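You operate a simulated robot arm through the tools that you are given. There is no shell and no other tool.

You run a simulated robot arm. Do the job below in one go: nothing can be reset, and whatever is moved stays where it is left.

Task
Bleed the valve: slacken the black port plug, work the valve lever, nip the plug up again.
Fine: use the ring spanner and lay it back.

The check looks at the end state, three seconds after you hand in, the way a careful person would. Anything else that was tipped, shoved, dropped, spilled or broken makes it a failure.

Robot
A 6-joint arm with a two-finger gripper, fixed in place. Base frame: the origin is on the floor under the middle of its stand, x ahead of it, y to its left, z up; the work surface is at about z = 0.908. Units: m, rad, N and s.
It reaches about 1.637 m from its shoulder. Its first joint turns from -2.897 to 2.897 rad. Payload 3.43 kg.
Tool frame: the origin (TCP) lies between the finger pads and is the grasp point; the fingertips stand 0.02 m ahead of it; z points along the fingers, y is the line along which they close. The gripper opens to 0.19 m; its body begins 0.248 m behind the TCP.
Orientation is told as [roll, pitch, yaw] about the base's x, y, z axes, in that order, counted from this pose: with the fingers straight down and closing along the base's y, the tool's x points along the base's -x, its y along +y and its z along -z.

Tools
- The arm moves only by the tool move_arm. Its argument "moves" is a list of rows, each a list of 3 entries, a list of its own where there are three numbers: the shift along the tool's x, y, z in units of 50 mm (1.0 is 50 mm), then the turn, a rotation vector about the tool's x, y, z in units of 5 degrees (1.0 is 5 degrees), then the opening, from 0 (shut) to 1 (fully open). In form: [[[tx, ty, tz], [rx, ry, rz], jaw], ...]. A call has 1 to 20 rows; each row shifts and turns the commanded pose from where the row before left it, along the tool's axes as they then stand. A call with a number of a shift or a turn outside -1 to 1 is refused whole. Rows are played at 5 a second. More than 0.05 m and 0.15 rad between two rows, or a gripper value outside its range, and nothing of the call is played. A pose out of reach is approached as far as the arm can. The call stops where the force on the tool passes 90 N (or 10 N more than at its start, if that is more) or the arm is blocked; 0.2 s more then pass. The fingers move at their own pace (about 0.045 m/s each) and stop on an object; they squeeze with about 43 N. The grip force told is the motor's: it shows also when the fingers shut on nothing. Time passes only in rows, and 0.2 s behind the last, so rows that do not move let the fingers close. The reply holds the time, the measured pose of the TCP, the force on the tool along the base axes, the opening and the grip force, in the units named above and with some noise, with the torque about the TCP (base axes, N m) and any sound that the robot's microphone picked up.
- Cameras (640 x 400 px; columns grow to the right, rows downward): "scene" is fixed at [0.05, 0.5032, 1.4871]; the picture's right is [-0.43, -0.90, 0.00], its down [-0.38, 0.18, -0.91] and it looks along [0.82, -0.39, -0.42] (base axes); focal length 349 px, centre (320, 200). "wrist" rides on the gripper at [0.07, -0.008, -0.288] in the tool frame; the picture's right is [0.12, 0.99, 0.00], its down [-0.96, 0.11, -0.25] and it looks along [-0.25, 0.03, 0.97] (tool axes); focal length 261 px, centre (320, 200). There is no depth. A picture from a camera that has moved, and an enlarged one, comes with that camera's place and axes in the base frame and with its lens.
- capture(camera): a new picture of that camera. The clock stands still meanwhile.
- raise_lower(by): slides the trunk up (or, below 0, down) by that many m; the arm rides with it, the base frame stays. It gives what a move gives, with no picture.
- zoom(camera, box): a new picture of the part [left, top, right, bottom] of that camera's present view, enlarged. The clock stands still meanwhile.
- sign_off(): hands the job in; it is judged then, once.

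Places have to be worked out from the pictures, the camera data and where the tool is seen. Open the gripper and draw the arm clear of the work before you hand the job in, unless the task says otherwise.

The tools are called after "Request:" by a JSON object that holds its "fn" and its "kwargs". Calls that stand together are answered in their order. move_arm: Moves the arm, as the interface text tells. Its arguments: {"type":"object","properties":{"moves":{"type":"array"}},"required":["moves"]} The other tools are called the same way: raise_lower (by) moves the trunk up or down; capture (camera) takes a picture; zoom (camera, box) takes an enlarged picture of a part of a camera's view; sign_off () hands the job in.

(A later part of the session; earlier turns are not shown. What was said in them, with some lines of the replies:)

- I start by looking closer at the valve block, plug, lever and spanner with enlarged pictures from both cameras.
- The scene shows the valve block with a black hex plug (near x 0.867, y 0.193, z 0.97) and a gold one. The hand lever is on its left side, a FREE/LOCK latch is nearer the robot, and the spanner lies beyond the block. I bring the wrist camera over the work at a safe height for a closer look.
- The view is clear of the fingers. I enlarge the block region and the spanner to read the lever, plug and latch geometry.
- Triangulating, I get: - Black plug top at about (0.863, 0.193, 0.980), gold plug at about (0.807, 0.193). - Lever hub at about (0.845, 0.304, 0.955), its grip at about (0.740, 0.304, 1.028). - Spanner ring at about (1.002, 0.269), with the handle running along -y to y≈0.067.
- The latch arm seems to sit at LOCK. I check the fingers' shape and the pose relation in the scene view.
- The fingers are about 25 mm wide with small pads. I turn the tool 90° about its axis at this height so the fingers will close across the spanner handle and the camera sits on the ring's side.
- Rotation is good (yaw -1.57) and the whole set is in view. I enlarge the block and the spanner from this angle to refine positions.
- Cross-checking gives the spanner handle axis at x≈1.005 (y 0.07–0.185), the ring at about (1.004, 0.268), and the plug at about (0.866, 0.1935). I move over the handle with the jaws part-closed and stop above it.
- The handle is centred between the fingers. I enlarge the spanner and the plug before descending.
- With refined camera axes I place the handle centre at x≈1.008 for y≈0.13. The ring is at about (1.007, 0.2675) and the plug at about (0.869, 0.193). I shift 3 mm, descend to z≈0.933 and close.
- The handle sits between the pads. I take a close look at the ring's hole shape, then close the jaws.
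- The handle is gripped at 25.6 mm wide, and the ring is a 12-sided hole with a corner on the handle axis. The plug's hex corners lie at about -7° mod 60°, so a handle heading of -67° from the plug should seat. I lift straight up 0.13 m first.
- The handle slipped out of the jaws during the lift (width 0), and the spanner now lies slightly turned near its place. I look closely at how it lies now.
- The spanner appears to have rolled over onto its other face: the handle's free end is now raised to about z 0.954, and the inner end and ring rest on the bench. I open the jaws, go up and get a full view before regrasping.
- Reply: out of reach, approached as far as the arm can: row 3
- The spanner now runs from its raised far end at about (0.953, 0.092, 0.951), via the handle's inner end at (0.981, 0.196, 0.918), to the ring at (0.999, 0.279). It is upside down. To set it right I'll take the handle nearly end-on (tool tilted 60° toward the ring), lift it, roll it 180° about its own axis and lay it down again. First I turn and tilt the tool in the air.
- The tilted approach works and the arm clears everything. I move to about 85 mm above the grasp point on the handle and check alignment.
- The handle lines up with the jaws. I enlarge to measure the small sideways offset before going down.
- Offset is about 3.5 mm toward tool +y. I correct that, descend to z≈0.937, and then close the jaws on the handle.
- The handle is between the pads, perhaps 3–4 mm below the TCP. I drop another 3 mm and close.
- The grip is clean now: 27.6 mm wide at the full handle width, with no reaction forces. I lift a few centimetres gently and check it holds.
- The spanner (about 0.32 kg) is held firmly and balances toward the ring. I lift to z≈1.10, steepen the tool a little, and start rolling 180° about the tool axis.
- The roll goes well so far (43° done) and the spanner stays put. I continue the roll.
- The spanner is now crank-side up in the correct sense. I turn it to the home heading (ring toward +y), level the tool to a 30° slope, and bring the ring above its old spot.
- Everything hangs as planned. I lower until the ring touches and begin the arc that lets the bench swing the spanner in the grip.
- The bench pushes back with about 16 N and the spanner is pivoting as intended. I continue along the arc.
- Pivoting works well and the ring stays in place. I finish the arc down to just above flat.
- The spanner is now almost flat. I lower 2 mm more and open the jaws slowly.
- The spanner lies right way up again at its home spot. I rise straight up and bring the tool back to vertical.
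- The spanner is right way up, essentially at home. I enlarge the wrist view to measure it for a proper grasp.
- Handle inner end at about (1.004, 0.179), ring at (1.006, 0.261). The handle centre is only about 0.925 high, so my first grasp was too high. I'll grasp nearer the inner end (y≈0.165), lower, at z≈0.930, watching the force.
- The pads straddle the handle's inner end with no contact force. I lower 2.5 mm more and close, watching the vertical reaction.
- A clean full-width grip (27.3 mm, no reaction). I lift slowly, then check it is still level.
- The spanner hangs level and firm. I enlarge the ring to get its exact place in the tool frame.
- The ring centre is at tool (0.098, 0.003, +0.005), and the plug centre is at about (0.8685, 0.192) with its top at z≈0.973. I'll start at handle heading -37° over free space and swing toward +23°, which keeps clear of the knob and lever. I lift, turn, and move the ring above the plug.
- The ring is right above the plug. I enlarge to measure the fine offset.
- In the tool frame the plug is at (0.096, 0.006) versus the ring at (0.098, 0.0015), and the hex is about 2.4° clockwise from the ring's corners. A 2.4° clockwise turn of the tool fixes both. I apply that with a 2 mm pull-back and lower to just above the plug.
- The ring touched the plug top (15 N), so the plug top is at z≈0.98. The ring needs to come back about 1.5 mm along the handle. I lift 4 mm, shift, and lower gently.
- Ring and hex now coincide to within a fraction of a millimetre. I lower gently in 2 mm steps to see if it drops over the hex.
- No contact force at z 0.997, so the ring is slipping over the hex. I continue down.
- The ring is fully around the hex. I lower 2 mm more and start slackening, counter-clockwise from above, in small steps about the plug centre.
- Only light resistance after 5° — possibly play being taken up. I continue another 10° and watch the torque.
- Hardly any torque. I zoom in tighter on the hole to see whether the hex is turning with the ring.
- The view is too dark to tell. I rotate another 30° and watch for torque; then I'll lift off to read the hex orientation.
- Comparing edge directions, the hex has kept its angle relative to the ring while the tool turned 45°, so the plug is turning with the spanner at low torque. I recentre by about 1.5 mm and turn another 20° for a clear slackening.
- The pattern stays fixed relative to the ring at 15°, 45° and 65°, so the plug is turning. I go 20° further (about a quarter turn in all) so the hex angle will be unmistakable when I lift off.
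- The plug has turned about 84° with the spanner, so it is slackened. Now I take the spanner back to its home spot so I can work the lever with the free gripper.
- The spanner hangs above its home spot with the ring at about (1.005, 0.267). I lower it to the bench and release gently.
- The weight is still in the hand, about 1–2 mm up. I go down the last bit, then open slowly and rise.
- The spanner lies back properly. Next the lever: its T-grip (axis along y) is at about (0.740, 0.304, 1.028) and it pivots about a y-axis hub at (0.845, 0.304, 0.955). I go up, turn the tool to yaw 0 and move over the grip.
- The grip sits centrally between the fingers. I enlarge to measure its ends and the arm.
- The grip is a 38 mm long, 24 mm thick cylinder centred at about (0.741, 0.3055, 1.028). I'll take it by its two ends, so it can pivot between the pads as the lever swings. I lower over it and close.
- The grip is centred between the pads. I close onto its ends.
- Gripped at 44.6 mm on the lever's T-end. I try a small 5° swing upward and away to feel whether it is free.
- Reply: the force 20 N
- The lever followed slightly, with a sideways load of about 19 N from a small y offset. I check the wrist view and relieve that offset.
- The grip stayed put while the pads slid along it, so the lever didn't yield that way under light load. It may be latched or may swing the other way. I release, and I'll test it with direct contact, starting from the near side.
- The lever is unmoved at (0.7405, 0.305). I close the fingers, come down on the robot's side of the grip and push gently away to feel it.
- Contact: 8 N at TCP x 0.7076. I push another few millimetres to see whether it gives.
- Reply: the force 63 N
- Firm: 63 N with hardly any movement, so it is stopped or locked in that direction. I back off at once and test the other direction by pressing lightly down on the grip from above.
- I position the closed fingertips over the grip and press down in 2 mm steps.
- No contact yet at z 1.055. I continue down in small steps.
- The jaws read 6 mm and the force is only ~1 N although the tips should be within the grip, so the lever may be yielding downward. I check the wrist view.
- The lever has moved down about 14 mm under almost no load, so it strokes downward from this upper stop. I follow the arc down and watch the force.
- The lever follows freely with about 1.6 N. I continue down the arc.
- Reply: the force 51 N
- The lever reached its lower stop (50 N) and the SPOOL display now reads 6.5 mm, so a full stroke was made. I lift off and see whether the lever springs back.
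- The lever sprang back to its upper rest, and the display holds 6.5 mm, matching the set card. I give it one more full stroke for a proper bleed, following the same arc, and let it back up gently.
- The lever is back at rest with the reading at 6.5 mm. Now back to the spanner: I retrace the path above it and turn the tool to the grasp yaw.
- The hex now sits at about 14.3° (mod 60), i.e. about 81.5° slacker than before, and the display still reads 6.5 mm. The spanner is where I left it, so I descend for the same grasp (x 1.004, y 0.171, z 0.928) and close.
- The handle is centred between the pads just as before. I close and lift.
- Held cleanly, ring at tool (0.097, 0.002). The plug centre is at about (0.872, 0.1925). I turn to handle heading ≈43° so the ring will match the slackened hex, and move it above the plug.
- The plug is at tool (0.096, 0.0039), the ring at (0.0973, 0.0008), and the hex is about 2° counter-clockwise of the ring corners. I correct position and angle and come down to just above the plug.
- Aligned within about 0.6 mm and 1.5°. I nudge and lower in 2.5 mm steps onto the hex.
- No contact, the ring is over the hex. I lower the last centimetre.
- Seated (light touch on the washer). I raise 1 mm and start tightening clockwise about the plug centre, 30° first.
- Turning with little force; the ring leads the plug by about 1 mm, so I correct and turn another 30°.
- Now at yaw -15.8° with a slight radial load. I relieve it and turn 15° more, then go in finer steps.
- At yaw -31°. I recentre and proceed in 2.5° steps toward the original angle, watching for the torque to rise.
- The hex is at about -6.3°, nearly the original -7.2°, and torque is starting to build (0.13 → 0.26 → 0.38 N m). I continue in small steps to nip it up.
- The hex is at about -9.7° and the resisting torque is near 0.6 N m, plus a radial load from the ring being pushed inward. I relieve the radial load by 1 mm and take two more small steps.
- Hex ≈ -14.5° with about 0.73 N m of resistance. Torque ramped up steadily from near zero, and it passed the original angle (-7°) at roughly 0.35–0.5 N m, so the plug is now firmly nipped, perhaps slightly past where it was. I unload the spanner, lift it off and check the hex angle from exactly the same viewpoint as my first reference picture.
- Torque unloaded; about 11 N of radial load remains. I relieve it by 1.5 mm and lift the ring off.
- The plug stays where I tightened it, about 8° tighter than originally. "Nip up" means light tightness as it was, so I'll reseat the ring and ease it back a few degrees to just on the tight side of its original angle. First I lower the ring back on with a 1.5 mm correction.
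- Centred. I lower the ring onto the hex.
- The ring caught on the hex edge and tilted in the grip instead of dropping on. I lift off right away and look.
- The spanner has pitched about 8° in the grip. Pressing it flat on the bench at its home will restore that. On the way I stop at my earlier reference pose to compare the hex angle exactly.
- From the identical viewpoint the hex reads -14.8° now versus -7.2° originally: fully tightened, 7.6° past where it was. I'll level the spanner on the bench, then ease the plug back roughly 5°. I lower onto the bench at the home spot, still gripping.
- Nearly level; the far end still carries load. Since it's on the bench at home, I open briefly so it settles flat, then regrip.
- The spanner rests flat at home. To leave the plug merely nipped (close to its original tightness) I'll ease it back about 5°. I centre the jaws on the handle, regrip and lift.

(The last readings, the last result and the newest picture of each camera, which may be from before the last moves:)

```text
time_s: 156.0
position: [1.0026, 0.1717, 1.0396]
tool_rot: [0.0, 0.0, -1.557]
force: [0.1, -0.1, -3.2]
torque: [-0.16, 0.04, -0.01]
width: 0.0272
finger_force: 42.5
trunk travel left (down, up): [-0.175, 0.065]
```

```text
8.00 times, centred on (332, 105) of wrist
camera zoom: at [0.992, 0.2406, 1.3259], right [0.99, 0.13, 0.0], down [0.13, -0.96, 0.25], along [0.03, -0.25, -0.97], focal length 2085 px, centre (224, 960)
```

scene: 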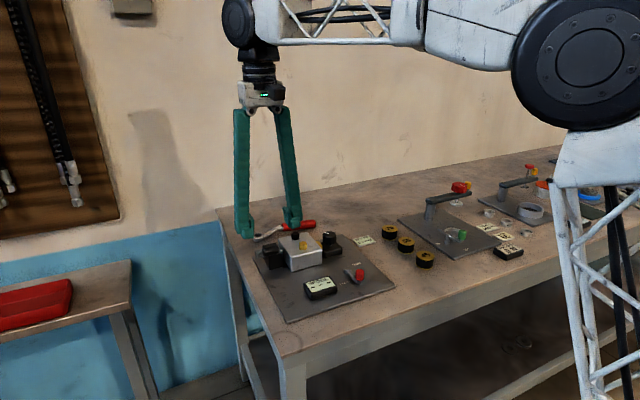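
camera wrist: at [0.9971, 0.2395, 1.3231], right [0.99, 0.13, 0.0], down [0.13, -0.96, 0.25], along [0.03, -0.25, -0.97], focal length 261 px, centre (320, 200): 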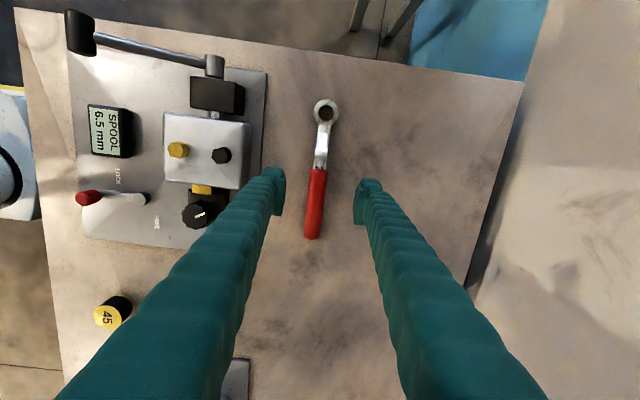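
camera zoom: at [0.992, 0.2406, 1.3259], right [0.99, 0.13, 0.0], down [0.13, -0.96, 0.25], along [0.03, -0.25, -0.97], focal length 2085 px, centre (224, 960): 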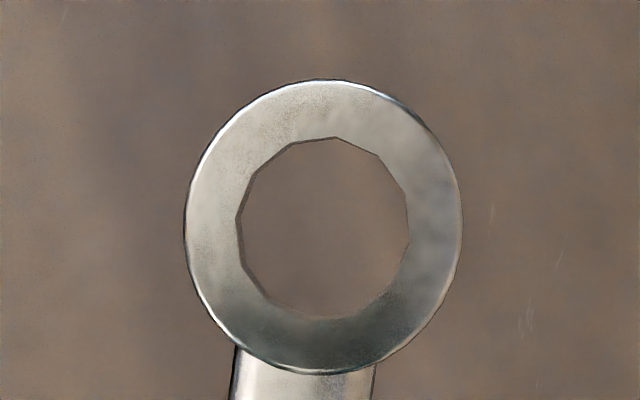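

Held level, ring at tool (0.0963, 0.002, 0.002). I turn to yaw ≈ -46.4° and move the ring above the plug again.

Request:
{"fn": "move_arm", "kwargs": {"moves": [[[0, 0, 0], [0, 0, -0.856], 0], [[0, 0, 0], [0, 0, -0.856], 0], [[0, 0, 0], [0, 0, -0.856], 0], [[0, 0, 0], [0, 0, -0.856], 0], [[0, 0, 0], [0, 0, -0.856], 0], [[0, 0, 0], [0, 0, -0.856], 0], [[0, 0, 0], [0, 0, -0.856], 0], [[0, 0, 0], [0, 0, -0.856], 0], [[0, 0, 0], [0, 0, -0.856], 0], [[0, 0, 0], [0, 0, -0.856], 0], [[0.085, -0.818, 0], [0, 0, 0], 0], [[0.085, -0.818, 0], [0, 0, 0], 0], [[0, 0, 0.2], [0, 0, 0], 0], [[0, 0, 0], [0, 0, 0], 0]]}}

Request:
{"fn": "zoom", "kwargs": {"camera": "wrist", "box": [300, 80, 364, 130]}}

Request:
{"fn": "zoom", "kwargs": {"camera": "scene", "box": [275, 200, 325, 250]}}

```text
time_s: 159.0
position: [0.9377, 0.1212, 1.0294]
tool_rot: [0.001, 0.001, -0.81]
force: [0.3, -0.3, -3.5]
torque: [-0.1, -0.13, 0.01]
width: 0.0273
finger_force: 42.4
trunk travel left (down, up): [-0.175, 0.065]
```

```text
8.00 times, centred on (332, 105) of wrist
camera zoom: at [0.881, 0.1667, 1.3162], right [0.64, 0.77, 0.0], down [0.75, -0.62, 0.25], along [0.19, -0.16, -0.97], focal length 2085 px, centre (224, 960)
```

zoom: 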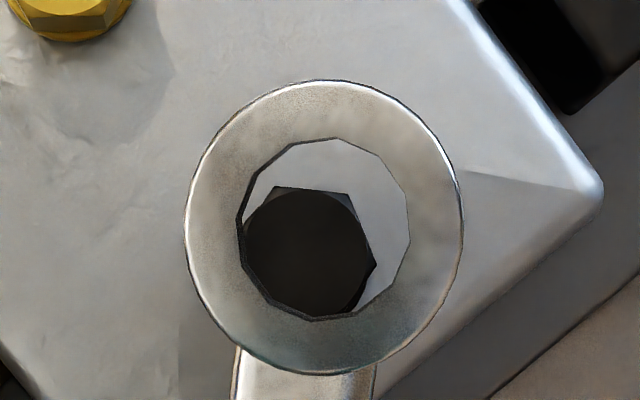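

```text
8.00 times, centred on (300, 225) of scene
camera zoom: at [0.05, 0.5032, 1.4871], right [-0.43, -0.9, 0.0], down [-0.38, 0.18, -0.91], along [0.82, -0.39, -0.42], focal length 2795 px, centre (480, 0)
```

zoom: 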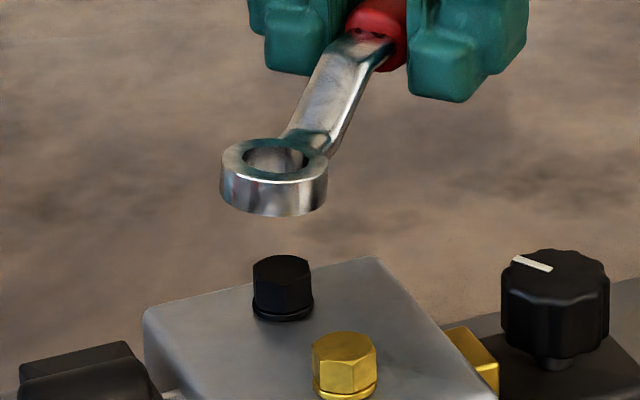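

Ring and plug agree within about 1 mm and 1°. I fine-correct and lower to just above the plug, then recheck.

Request:
{"fn": "move_arm", "kwargs": {"moves": [[[-0.006, 0.016, 0], [0, 0, -0.2], 0], [[0, 0, 0.25], [0, 0, 0], 0], [[0, 0, 0.2], [0, 0, 0], 0], [[0, 0, 0.1], [0, 0, 0], 0], [[0, 0, 0], [0, 0, 0], 0]]}}

Request:
{"fn": "zoom", "kwargs": {"camera": "wrist", "box": [300, 80, 364, 130]}}

```text
time_s: 160.2
position: [0.9386, 0.1207, 1.0009]
tool_rot: [0.001, -0.001, -0.793]
force: [-0.2, 0.7, -3.4]
torque: [-0.1, -0.11, 0.0]
width: 0.0272
finger_force: 42.9
trunk travel left (down, up): [-0.175, 0.065]
```

```text
8.00 times, centred on (332, 105) of wrist
camera zoom: at [0.8817, 0.1655, 1.2884], right [0.62, 0.78, 0.0], down [0.76, -0.6, 0.25], along [0.19, -0.15, -0.97], focal length 2085 px, centre (224, 960)
```

zoom: 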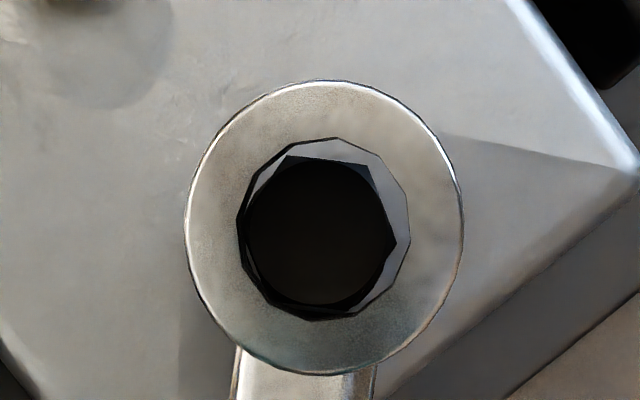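

Offset is about 0.7–1 mm along the handle only. I correct and lower in small steps.

Request:
{"fn": "move_arm", "kwargs": {"moves": [[[0.015, 0, 0.04], [0, 0, 0], 0], [[0, 0, 0.05], [0, 0, 0], 0], [[0, 0, 0.05], [0, 0, 0], 0], [[0, 0, 0], [0, 0, 0], 0]]}}

Request:
{"fn": "zoom", "kwargs": {"camera": "wrist", "box": [300, 80, 364, 130]}}

```text
time_s: 161.2
position: [0.9378, 0.1211, 0.995]
tool_rot: [0.0, 0.0, -0.793]
force: [1.1, -0.5, -3.0]
torque: [-0.09, -0.11, 0.09]
width: 0.0269
finger_force: 43.0
trunk travel left (down, up): [-0.175, 0.065]
```

```text
8.00 times, centred on (332, 105) of wrist
camera zoom: at [0.881, 0.1661, 1.282], right [0.62, 0.78, 0.0], down [0.76, -0.6, 0.25], along [0.19, -0.15, -0.97], focal length 2085 px, centre (224, 960)
```

zoom: 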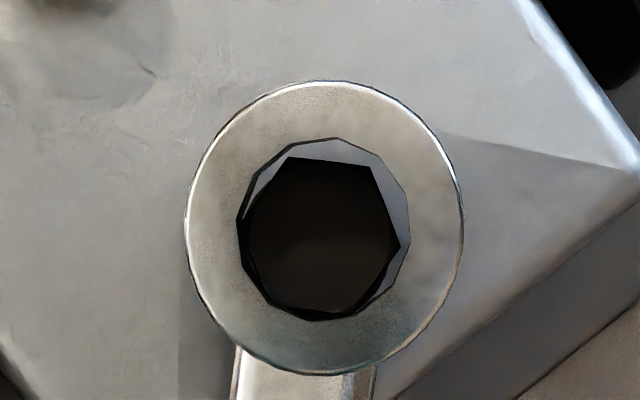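

The ring is passing over the hex with no force. I continue down.

Request:
{"fn": "move_arm", "kwargs": {"moves": [[[0, 0, 0.04], [0, 0, 0], 0], [[0, 0, 0.04], [0, 0, 0], 0], [[0, 0, 0.04], [0, 0, 0], 0], [[0, 0, 0.04], [0, 0, 0], 0], [[0, 0, 0], [0, 0, 0], 0]]}}

Request:
{"fn": "zoom", "kwargs": {"camera": "wrist", "box": [318, 91, 346, 121]}}

Request:
{"fn": "zoom", "kwargs": {"camera": "scene", "box": [275, 200, 325, 250]}}

```text
time_s: 162.4
position: [0.938, 0.1223, 0.9875]
tool_rot: [0.0, 0.001, -0.792]
force: [0.8, -0.5, -3.1]
torque: [-0.14, -0.1, 0.04]
width: 0.027
finger_force: 43.3
trunk travel left (down, up): [-0.175, 0.065]
```

```text
13.33 times, centred on (332, 106) of wrist
camera zoom: at [0.8809, 0.1661, 1.2738], right [0.62, 0.78, 0.0], down [0.76, -0.6, 0.25], along [0.19, -0.15, -0.97], focal length 3475 px, centre (160, 1453)
```

zoom: 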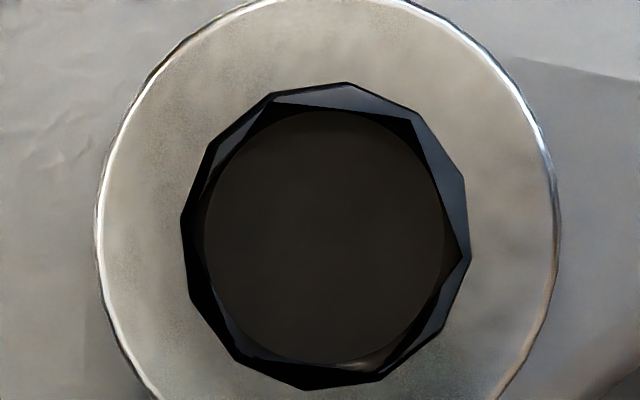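

```text
8.00 times, centred on (300, 225) of scene
camera zoom: at [0.05, 0.5032, 1.4871], right [-0.43, -0.9, 0.0], down [-0.38, 0.18, -0.91], along [0.82, -0.39, -0.42], focal length 2795 px, centre (480, 0)
```

zoom: 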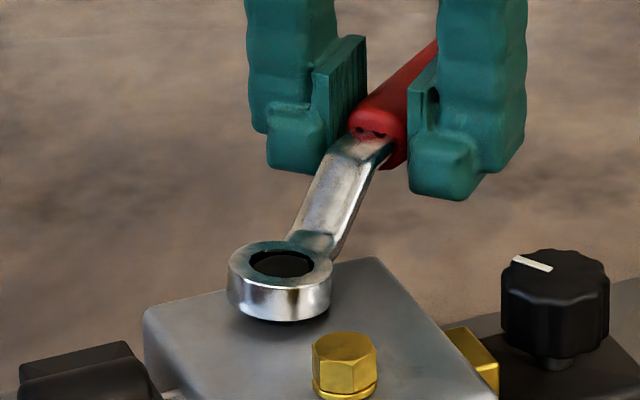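

Seated, hex reads -14.5° in this view. I ease counter-clockwise: 7.5° of spanner travel, of which about 3.5° is play, and then measure.

Request:
{"fn": "move_arm", "kwargs": {"moves": [[[0, 0.084, 0], [0, 0, -0.5], 0], [[0, 0.084, 0], [0, 0, -0.5], 0], [[0, 0.084, 0], [0, 0, -0.5], 0], [[0, 0, 0], [0, 0, 0], 0]]}}

Request:
{"fn": "zoom", "kwargs": {"camera": "wrist", "box": [318, 91, 346, 121]}}

```text
time_s: 163.4
position: [0.9464, 0.1313, 0.9855]
tool_rot: [-0.001, -0.001, -0.662]
force: [-1.3, -4.6, -5.2]
torque: [-0.22, -0.19, -0.13]
width: 0.0272
finger_force: 43.2
trunk travel left (down, up): [-0.175, 0.065]
```

```text
13.33 times, centred on (332, 106) of wrist
camera zoom: at [0.8848, 0.1675, 1.2733], right [0.52, 0.86, 0.0], down [0.83, -0.5, 0.25], along [0.21, -0.13, -0.97], focal length 3475 px, centre (160, 1453)
```

zoom: 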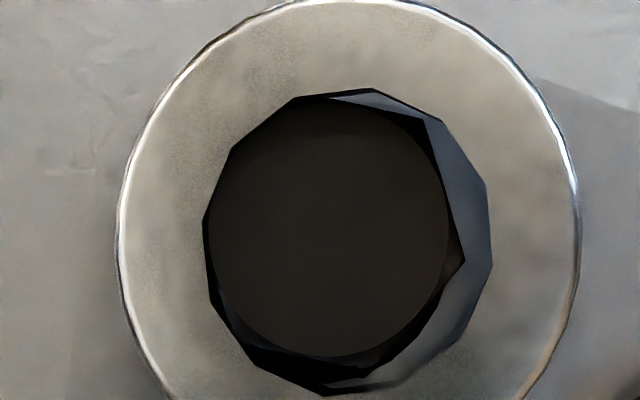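

The hex moved to about -12.3° with roughly 0.56 N m of resistance, so it is indeed tight. I ease another 2.5° and measure.

Request:
{"fn": "move_arm", "kwargs": {"moves": [[[0, 0.084, 0], [0, 0, -0.5], 0], [[0, 0, 0], [0, 0, 0], 0]]}}

Request:
{"fn": "zoom", "kwargs": {"camera": "wrist", "box": [318, 91, 346, 121]}}

```text
time_s: 164.0
position: [0.9479, 0.1358, 0.9858]
tool_rot: [0.0, 0.0, -0.618]
force: [1.2, -3.9, -2.8]
torque: [-0.14, -0.07, -0.19]
width: 0.0276
finger_force: 43.3
trunk travel left (down, up): [-0.175, 0.065]
```

```text
13.33 times, centred on (332, 106) of wrist
camera zoom: at [0.8854, 0.1681, 1.2735], right [0.48, 0.88, 0.0], down [0.85, -0.46, 0.25], along [0.22, -0.12, -0.97], focal length 3475 px, centre (160, 1453)
```

zoom: 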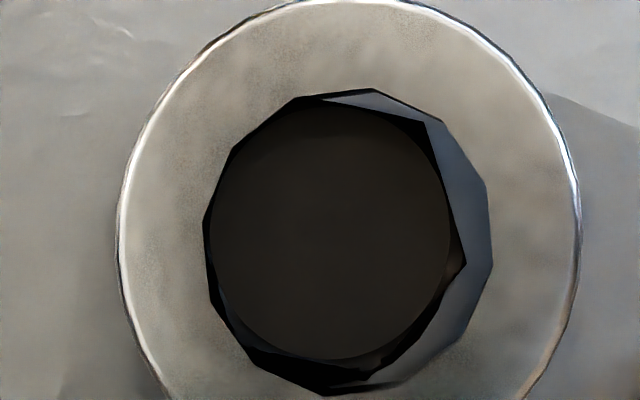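

The hex moved with the ring to about -9.8°, 2–3° on the tight side of its original -7.2°, with about 0.43 N m friction. That is a good nip. I unload the ring inside its play and lift off.

Request:
{"fn": "move_arm", "kwargs": {"moves": [[[0, -0.06, 0], [0, 0, 0.35], 0], [[0, -0.06, 0], [0, 0, 0.35], 0], [[0, 0, 0], [0, 0, 0], 0]]}}

Request:
{"fn": "zoom", "kwargs": {"camera": "wrist", "box": [318, 91, 346, 121]}}

```text
time_s: 164.8
position: [0.9445, 0.1296, 0.9876]
tool_rot: [0.001, 0.0, -0.681]
force: [2.1, -3.4, -2.7]
torque: [-0.1, -0.12, 0.07]
width: 0.0273
finger_force: 43.1
trunk travel left (down, up): [-0.175, 0.065]
```

```text
13.33 times, centred on (332, 106) of wrist
camera zoom: at [0.8838, 0.1671, 1.2739], right [0.53, 0.85, 0.0], down [0.82, -0.51, 0.25], along [0.21, -0.13, -0.97], focal length 3475 px, centre (160, 1453)
```

zoom: 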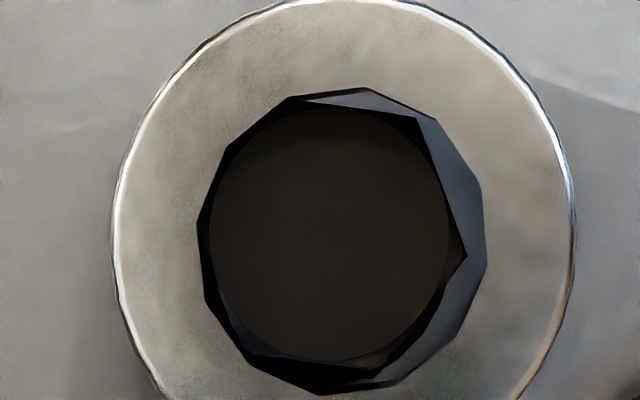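

Unloaded; the hex reads -9.7°. I relieve the last radial newtons and lift the ring off.

Request:
{"fn": "move_arm", "kwargs": {"moves": [[[-0.012, 0, 0], [0, 0, 0], 0], [[0, 0, -0.08], [0, 0, 0], 0], [[0, 0, -0.12], [0, 0, 0], 0], [[0, 0, -0.3], [0, 0, 0], 0], [[0, 0, -0.5], [0, 0, 0], 0], [[0, 0, 0], [0, 0, 0], 0]]}}

Request:
{"fn": "zoom", "kwargs": {"camera": "wrist", "box": [300, 80, 364, 130]}}

Request:
{"fn": "zoom", "kwargs": {"camera": "scene", "box": [265, 180, 345, 250]}}

```text
time_s: 166.2
position: [0.9462, 0.1304, 1.0383]
tool_rot: [0.001, 0.001, -0.681]
force: [-0.3, -0.9, -3.0]
torque: [-0.12, -0.11, -0.01]
width: 0.0269
finger_force: 43.2
trunk travel left (down, up): [-0.175, 0.065]
```

```text
8.00 times, centred on (332, 105) of wrist
camera zoom: at [0.8844, 0.1681, 1.3244], right [0.53, 0.85, 0.0], down [0.82, -0.51, 0.25], along [0.21, -0.13, -0.97], focal length 2085 px, centre (224, 960)
```

zoom: 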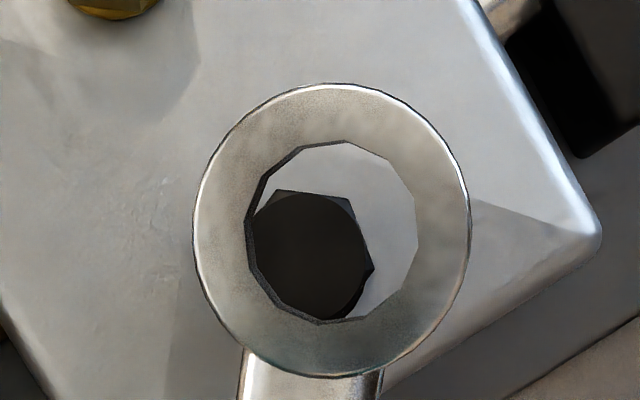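

```text
5.71 times, centred on (305, 215) of scene
camera zoom: at [0.05, 0.5032, 1.4871], right [-0.43, -0.9, 0.0], down [-0.38, 0.18, -0.91], along [0.82, -0.39, -0.42], focal length 1996 px, centre (406, 114)
```

zoom: 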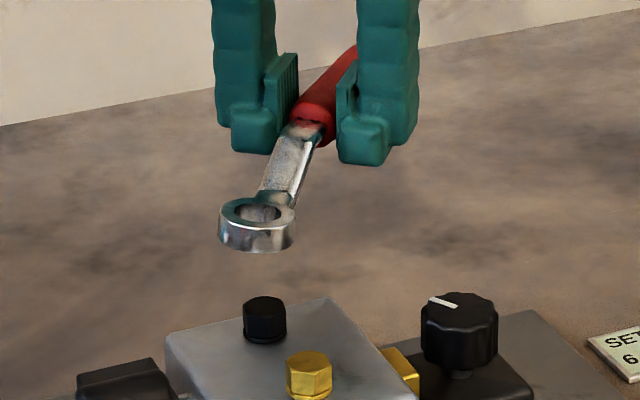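

The ring came off cleanly and stays level. I go to the reference pose for a final hex comparison, then on to the home spot.

Request:
{"fn": "move_arm", "kwargs": {"moves": [[[0, 0, 0], [0, 0, 0.912], 0], [[0, 0, 0], [0, 0, 0.912], 0], [[0, 0, 0], [0, 0, 0.912], 0], [[0, 0, 0], [0, 0, 0.912], 0], [[0, 0, 0], [0, 0, 0.912], 0], [[0, 0, 0], [0, 0, 0.912], 0], [[0, 0, 0], [0, 0, 0.912], 0], [[0, 0, 0], [0, 0, 0.912], 0], [[0, 0, 0], [0, 0, 0.912], 0], [[0, 0, 0], [0, 0, 0.912], 0], [[0, 0, 0], [0, 0, 0.912], 0], [[0.338, 0.587, 0], [0, 0, 0], 0], [[0.338, 0.587, 0], [0, 0, 0], 0], [[0, 0, 0.663], [0, 0, 0], 0], [[0, 0, 0.663], [0, 0, 0], 0], [[0, 0, 0], [0, 0, 0], 0]]}}

Request:
{"fn": "zoom", "kwargs": {"camera": "wrist", "box": [170, 130, 234, 180]}}

Request:
{"fn": "zoom", "kwargs": {"camera": "wrist", "box": [300, 80, 364, 130]}}

```text
time_s: 169.6
position: [1.0036, 0.1634, 0.9693]
tool_rot: [0.001, 0.0, -1.555]
force: [0.4, -0.1, -3.5]
torque: [-0.18, 0.03, 0.02]
width: 0.0271
finger_force: 43.6
trunk travel left (down, up): [-0.175, 0.065]
```

```text
8.00 times, centred on (202, 155) of wrist
camera zoom: at [0.9936, 0.2341, 1.2565], right [0.99, 0.14, 0.0], down [0.13, -0.96, 0.25], along [0.03, -0.25, -0.97], focal length 2085 px, centre (1264, 560)
```

zoom: 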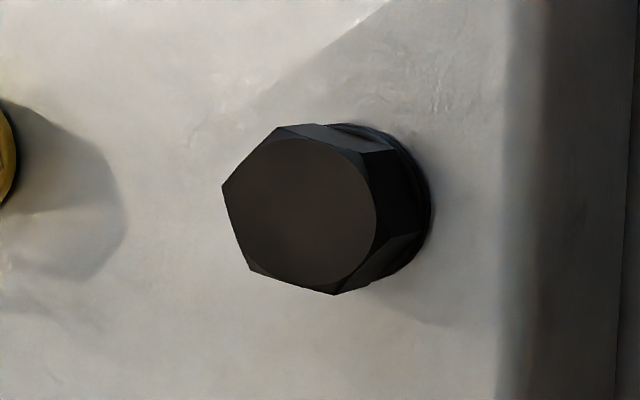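

```text
8.00 times, centred on (332, 105) of wrist
camera zoom: at [0.9936, 0.2341, 1.2565], right [0.99, 0.14, 0.0], down [0.13, -0.96, 0.25], along [0.03, -0.25, -0.97], focal length 2085 px, centre (224, 960)
```

zoom: 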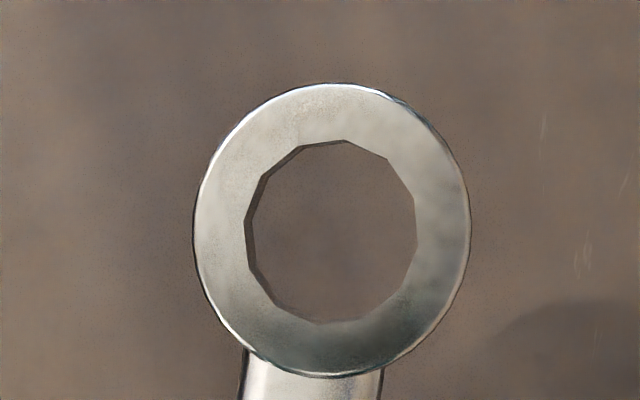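

The hex reads -9.9° versus -7.2° originally, so it is snug, a touch past its starting point. Now I lay the spanner down at home, levelling over the last millimetres.

Request:
{"fn": "move_arm", "kwargs": {"moves": [[[0.14, 0, 0.3], [0, 0, 0], 0], [[0, 0, 0.25], [0, 0, 0], 0], [[0, 0, 0.15], [0, 0, 0], 0], [[0, 0, 0.08], [0, 0, 0], 0], [[0, 0, 0.06], [0, 0, 0], 0], [[0, 0, 0], [0, 0, 0], 0]]}}

Request:
{"fn": "zoom", "kwargs": {"camera": "scene", "box": [230, 185, 350, 275]}}

```text
time_s: 171.0
position: [1.0045, 0.171, 0.9282]
tool_rot: [0.001, 0.0, -1.554]
force: [-0.7, 0.0, -2.6]
torque: [-0.15, 0.01, 0.0]
width: 0.0269
finger_force: 42.8
trunk travel left (down, up): [-0.175, 0.065]
```

```text
4.44 times, centred on (290, 230) of scene
camera zoom: at [0.05, 0.5032, 1.4871], right [-0.43, -0.9, 0.0], down [-0.38, 0.18, -0.91], along [0.82, -0.39, -0.42], focal length 1553 px, centre (453, 67)
```

zoom: 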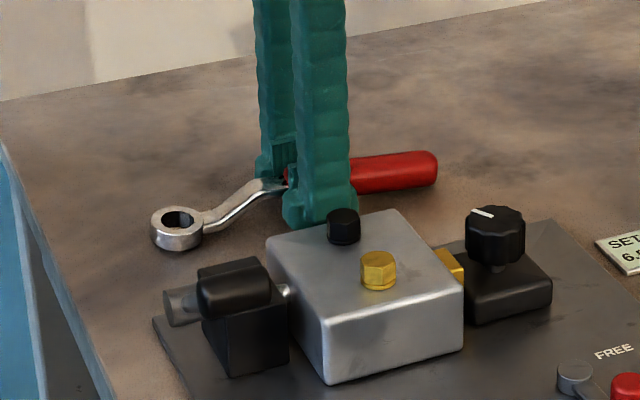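

The weight is still in the hand, about 2 mm above the bench. I go down the last bit, open slowly, and rise straight up.

Request:
{"fn": "move_arm", "kwargs": {"moves": [[[0, 0, 0.045], [0, 0, 0], 0], [[0, 0, 0], [0, 0, 0], 0.15], [[0, 0, 0], [0, 0, 0], 0.17], [[0, 0, 0], [0, 0, 0], 0.2], [[0, 0, 0], [0, 0, 0], 0.27], [[0, 0, 0], [0, 0, 0], 0.35], [[0, 0, 0], [0, 0, 0], 0.4], [[0, 0, -0.4], [0, 0, 0], 0.4], [[0, 0, -0.8], [0, 0, 0], 0.4], [[0, 0, -0.9], [0, 0, 0], 0.4], [[0, 0, 0], [0, 0, 0], 0.4]]}}

Request:
{"fn": "capture", "kwargs": {"camera": "wrist"}}

Request:
{"fn": "zoom", "kwargs": {"camera": "scene", "box": [230, 195, 400, 310]}}

```text
time_s: 173.4
position: [1.0028, 0.172, 1.0326]
tool_rot: [0.001, -0.001, -1.556]
force: [0.4, -0.4, 0.1]
torque: [0.05, -0.02, 0.0]
width: 0.0763
finger_force: 0.0
trunk travel left (down, up): [-0.175, 0.065]
```

```text
taken
camera wrist: at [0.9926, 0.2434, 1.3186], right [0.99, 0.14, 0.0], down [0.13, -0.96, 0.25], along [0.03, -0.25, -0.97], focal length 261 px, centre (320, 200)
```

wrist: 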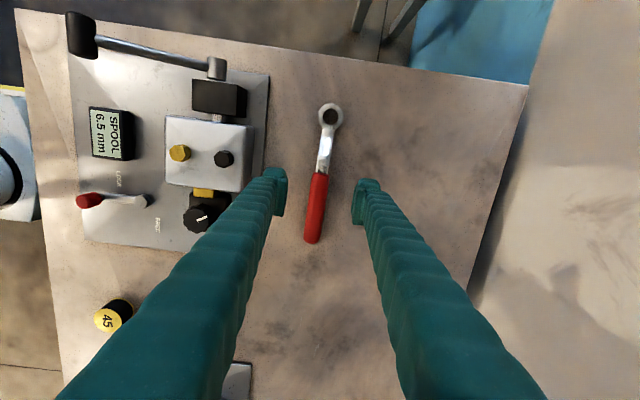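

```text
3.48 times, centred on (315, 252) of scene
camera zoom: at [0.05, 0.5032, 1.4871], right [-0.43, -0.9, 0.0], down [-0.38, 0.18, -0.91], along [0.82, -0.39, -0.42], focal length 1215 px, centre (337, 17)
```

zoom: 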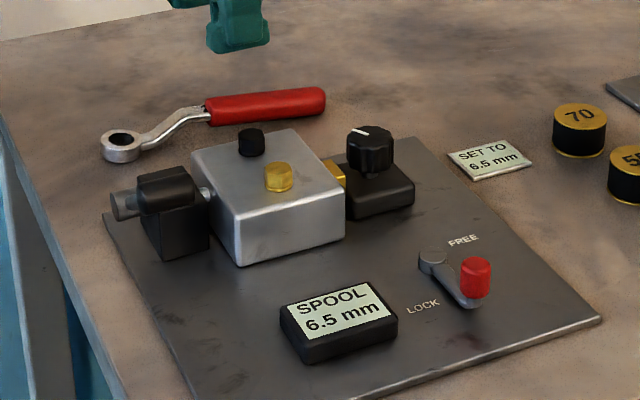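

The spanner lies right way up at its place, the plug is nipped, the lever is at rest, and the display reads 6.5 mm. Latch, knob and gold plug are untouched. I draw the arm up and back clear of the work with the gripper open.

Request:
{"fn": "move_arm", "kwargs": {"moves": [[[0, 0, -0.8], [0, 0, 0], 0.42], [[0.16, -0.7, -0.45], [0, 0, 0], 0.42], [[0.16, -0.7, -0.45], [0, 0, 0], 0.5], [[0.16, -0.7, -0.45], [0, 0, 0], 0.7], [[0.16, -0.7, -0.45], [0, 0, 0], 1], [[0.16, -0.7, -0.45], [0, 0, 0], 1], [[0.16, -0.7, -0.45], [0, 0, 0], 1], [[0.16, -0.7, -0.45], [0, 0, 0], 1], [[0.16, -0.7, -0.45], [0, 0, 0], 1], [[0.16, -0.7, -0.3], [0, 0, 0], 1], [[0, 0, 0], [0, 0, 0], 1], [[0, 0, 0], [0, 0, 0], 1]]}}

Request:
{"fn": "capture", "kwargs": {"camera": "scene"}}

Request:
{"fn": "zoom", "kwargs": {"camera": "scene", "box": [230, 195, 400, 310]}}

Request:
{"fn": "capture", "kwargs": {"camera": "wrist"}}

```text
time_s: 176.0
position: [0.6867, 0.2366, 1.2669]
tool_rot: [0.0, -0.002, -1.554]
force: [-0.2, 0.0, 0.4]
torque: [0.0, 0.0, -0.02]
width: 0.19
finger_force: 0.0
trunk travel left (down, up): [-0.175, 0.065]
```

```text
taken
```

scene: 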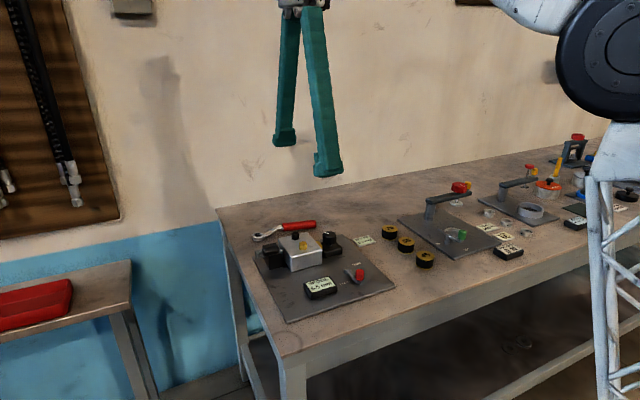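

```text
3.48 times, centred on (315, 252) of scene
camera zoom: at [0.05, 0.5032, 1.4871], right [-0.43, -0.9, 0.0], down [-0.38, 0.18, -0.91], along [0.82, -0.39, -0.42], focal length 1215 px, centre (337, 17)
```

zoom: 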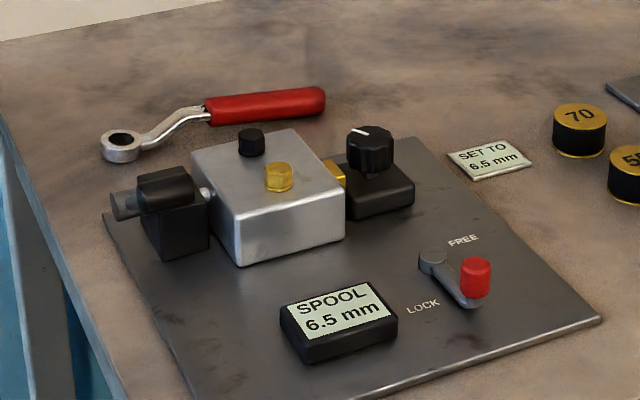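

```text
taken
camera wrist: at [0.676, 0.3072, 1.5532], right [0.99, 0.14, 0.0], down [0.13, -0.96, 0.25], along [0.03, -0.25, -0.97], focal length 261 px, centre (320, 200)
```

wrist: 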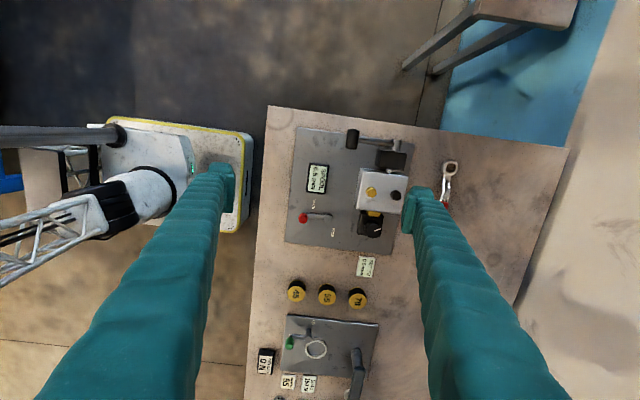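

The arm is clear and the gripper open. The spanner is back at its spot right way up, the plug is nipped, the lever is at rest and nothing else has moved, so I hand the job in.

Request:
{"fn": "sign_off", "kwargs": {}}

```text
The job is handed in.
```

I slackened the black plug with the ring spanner, worked the valve lever, nipped the plug up again and laid the spanner back. The job is handed in.

- **Plug:** I turned it about 82° counter-clockwise to slacken it. It now sits about 2.7° tighter than it started, judged from pictures taken at nearly the same pose. I first tightened it about 7.6° past its original position, then eased it back.
- **Lever:** I gave it two full strokes down to its lower stop, and it sprang back to rest each time. The SPOOL display now reads 6.5 mm, the same as the card beside it. Before finding the right direction I pushed it the wrong way and felt about 63 N. It did not move, and it worked normally afterwards.
- **Spanner:** I dropped it once. My first grasp was too high, so it slipped out, rolled upside down and came to rest near its place. I picked it up, turned it right way up and later laid it back. It now lies within about a centimetre of where it started.
- **Everything else:** I did not touch the latch, the knob, the gold plug or the other stations, and they looked unchanged in the last pictures. The arm is drawn clear with the gripper open.
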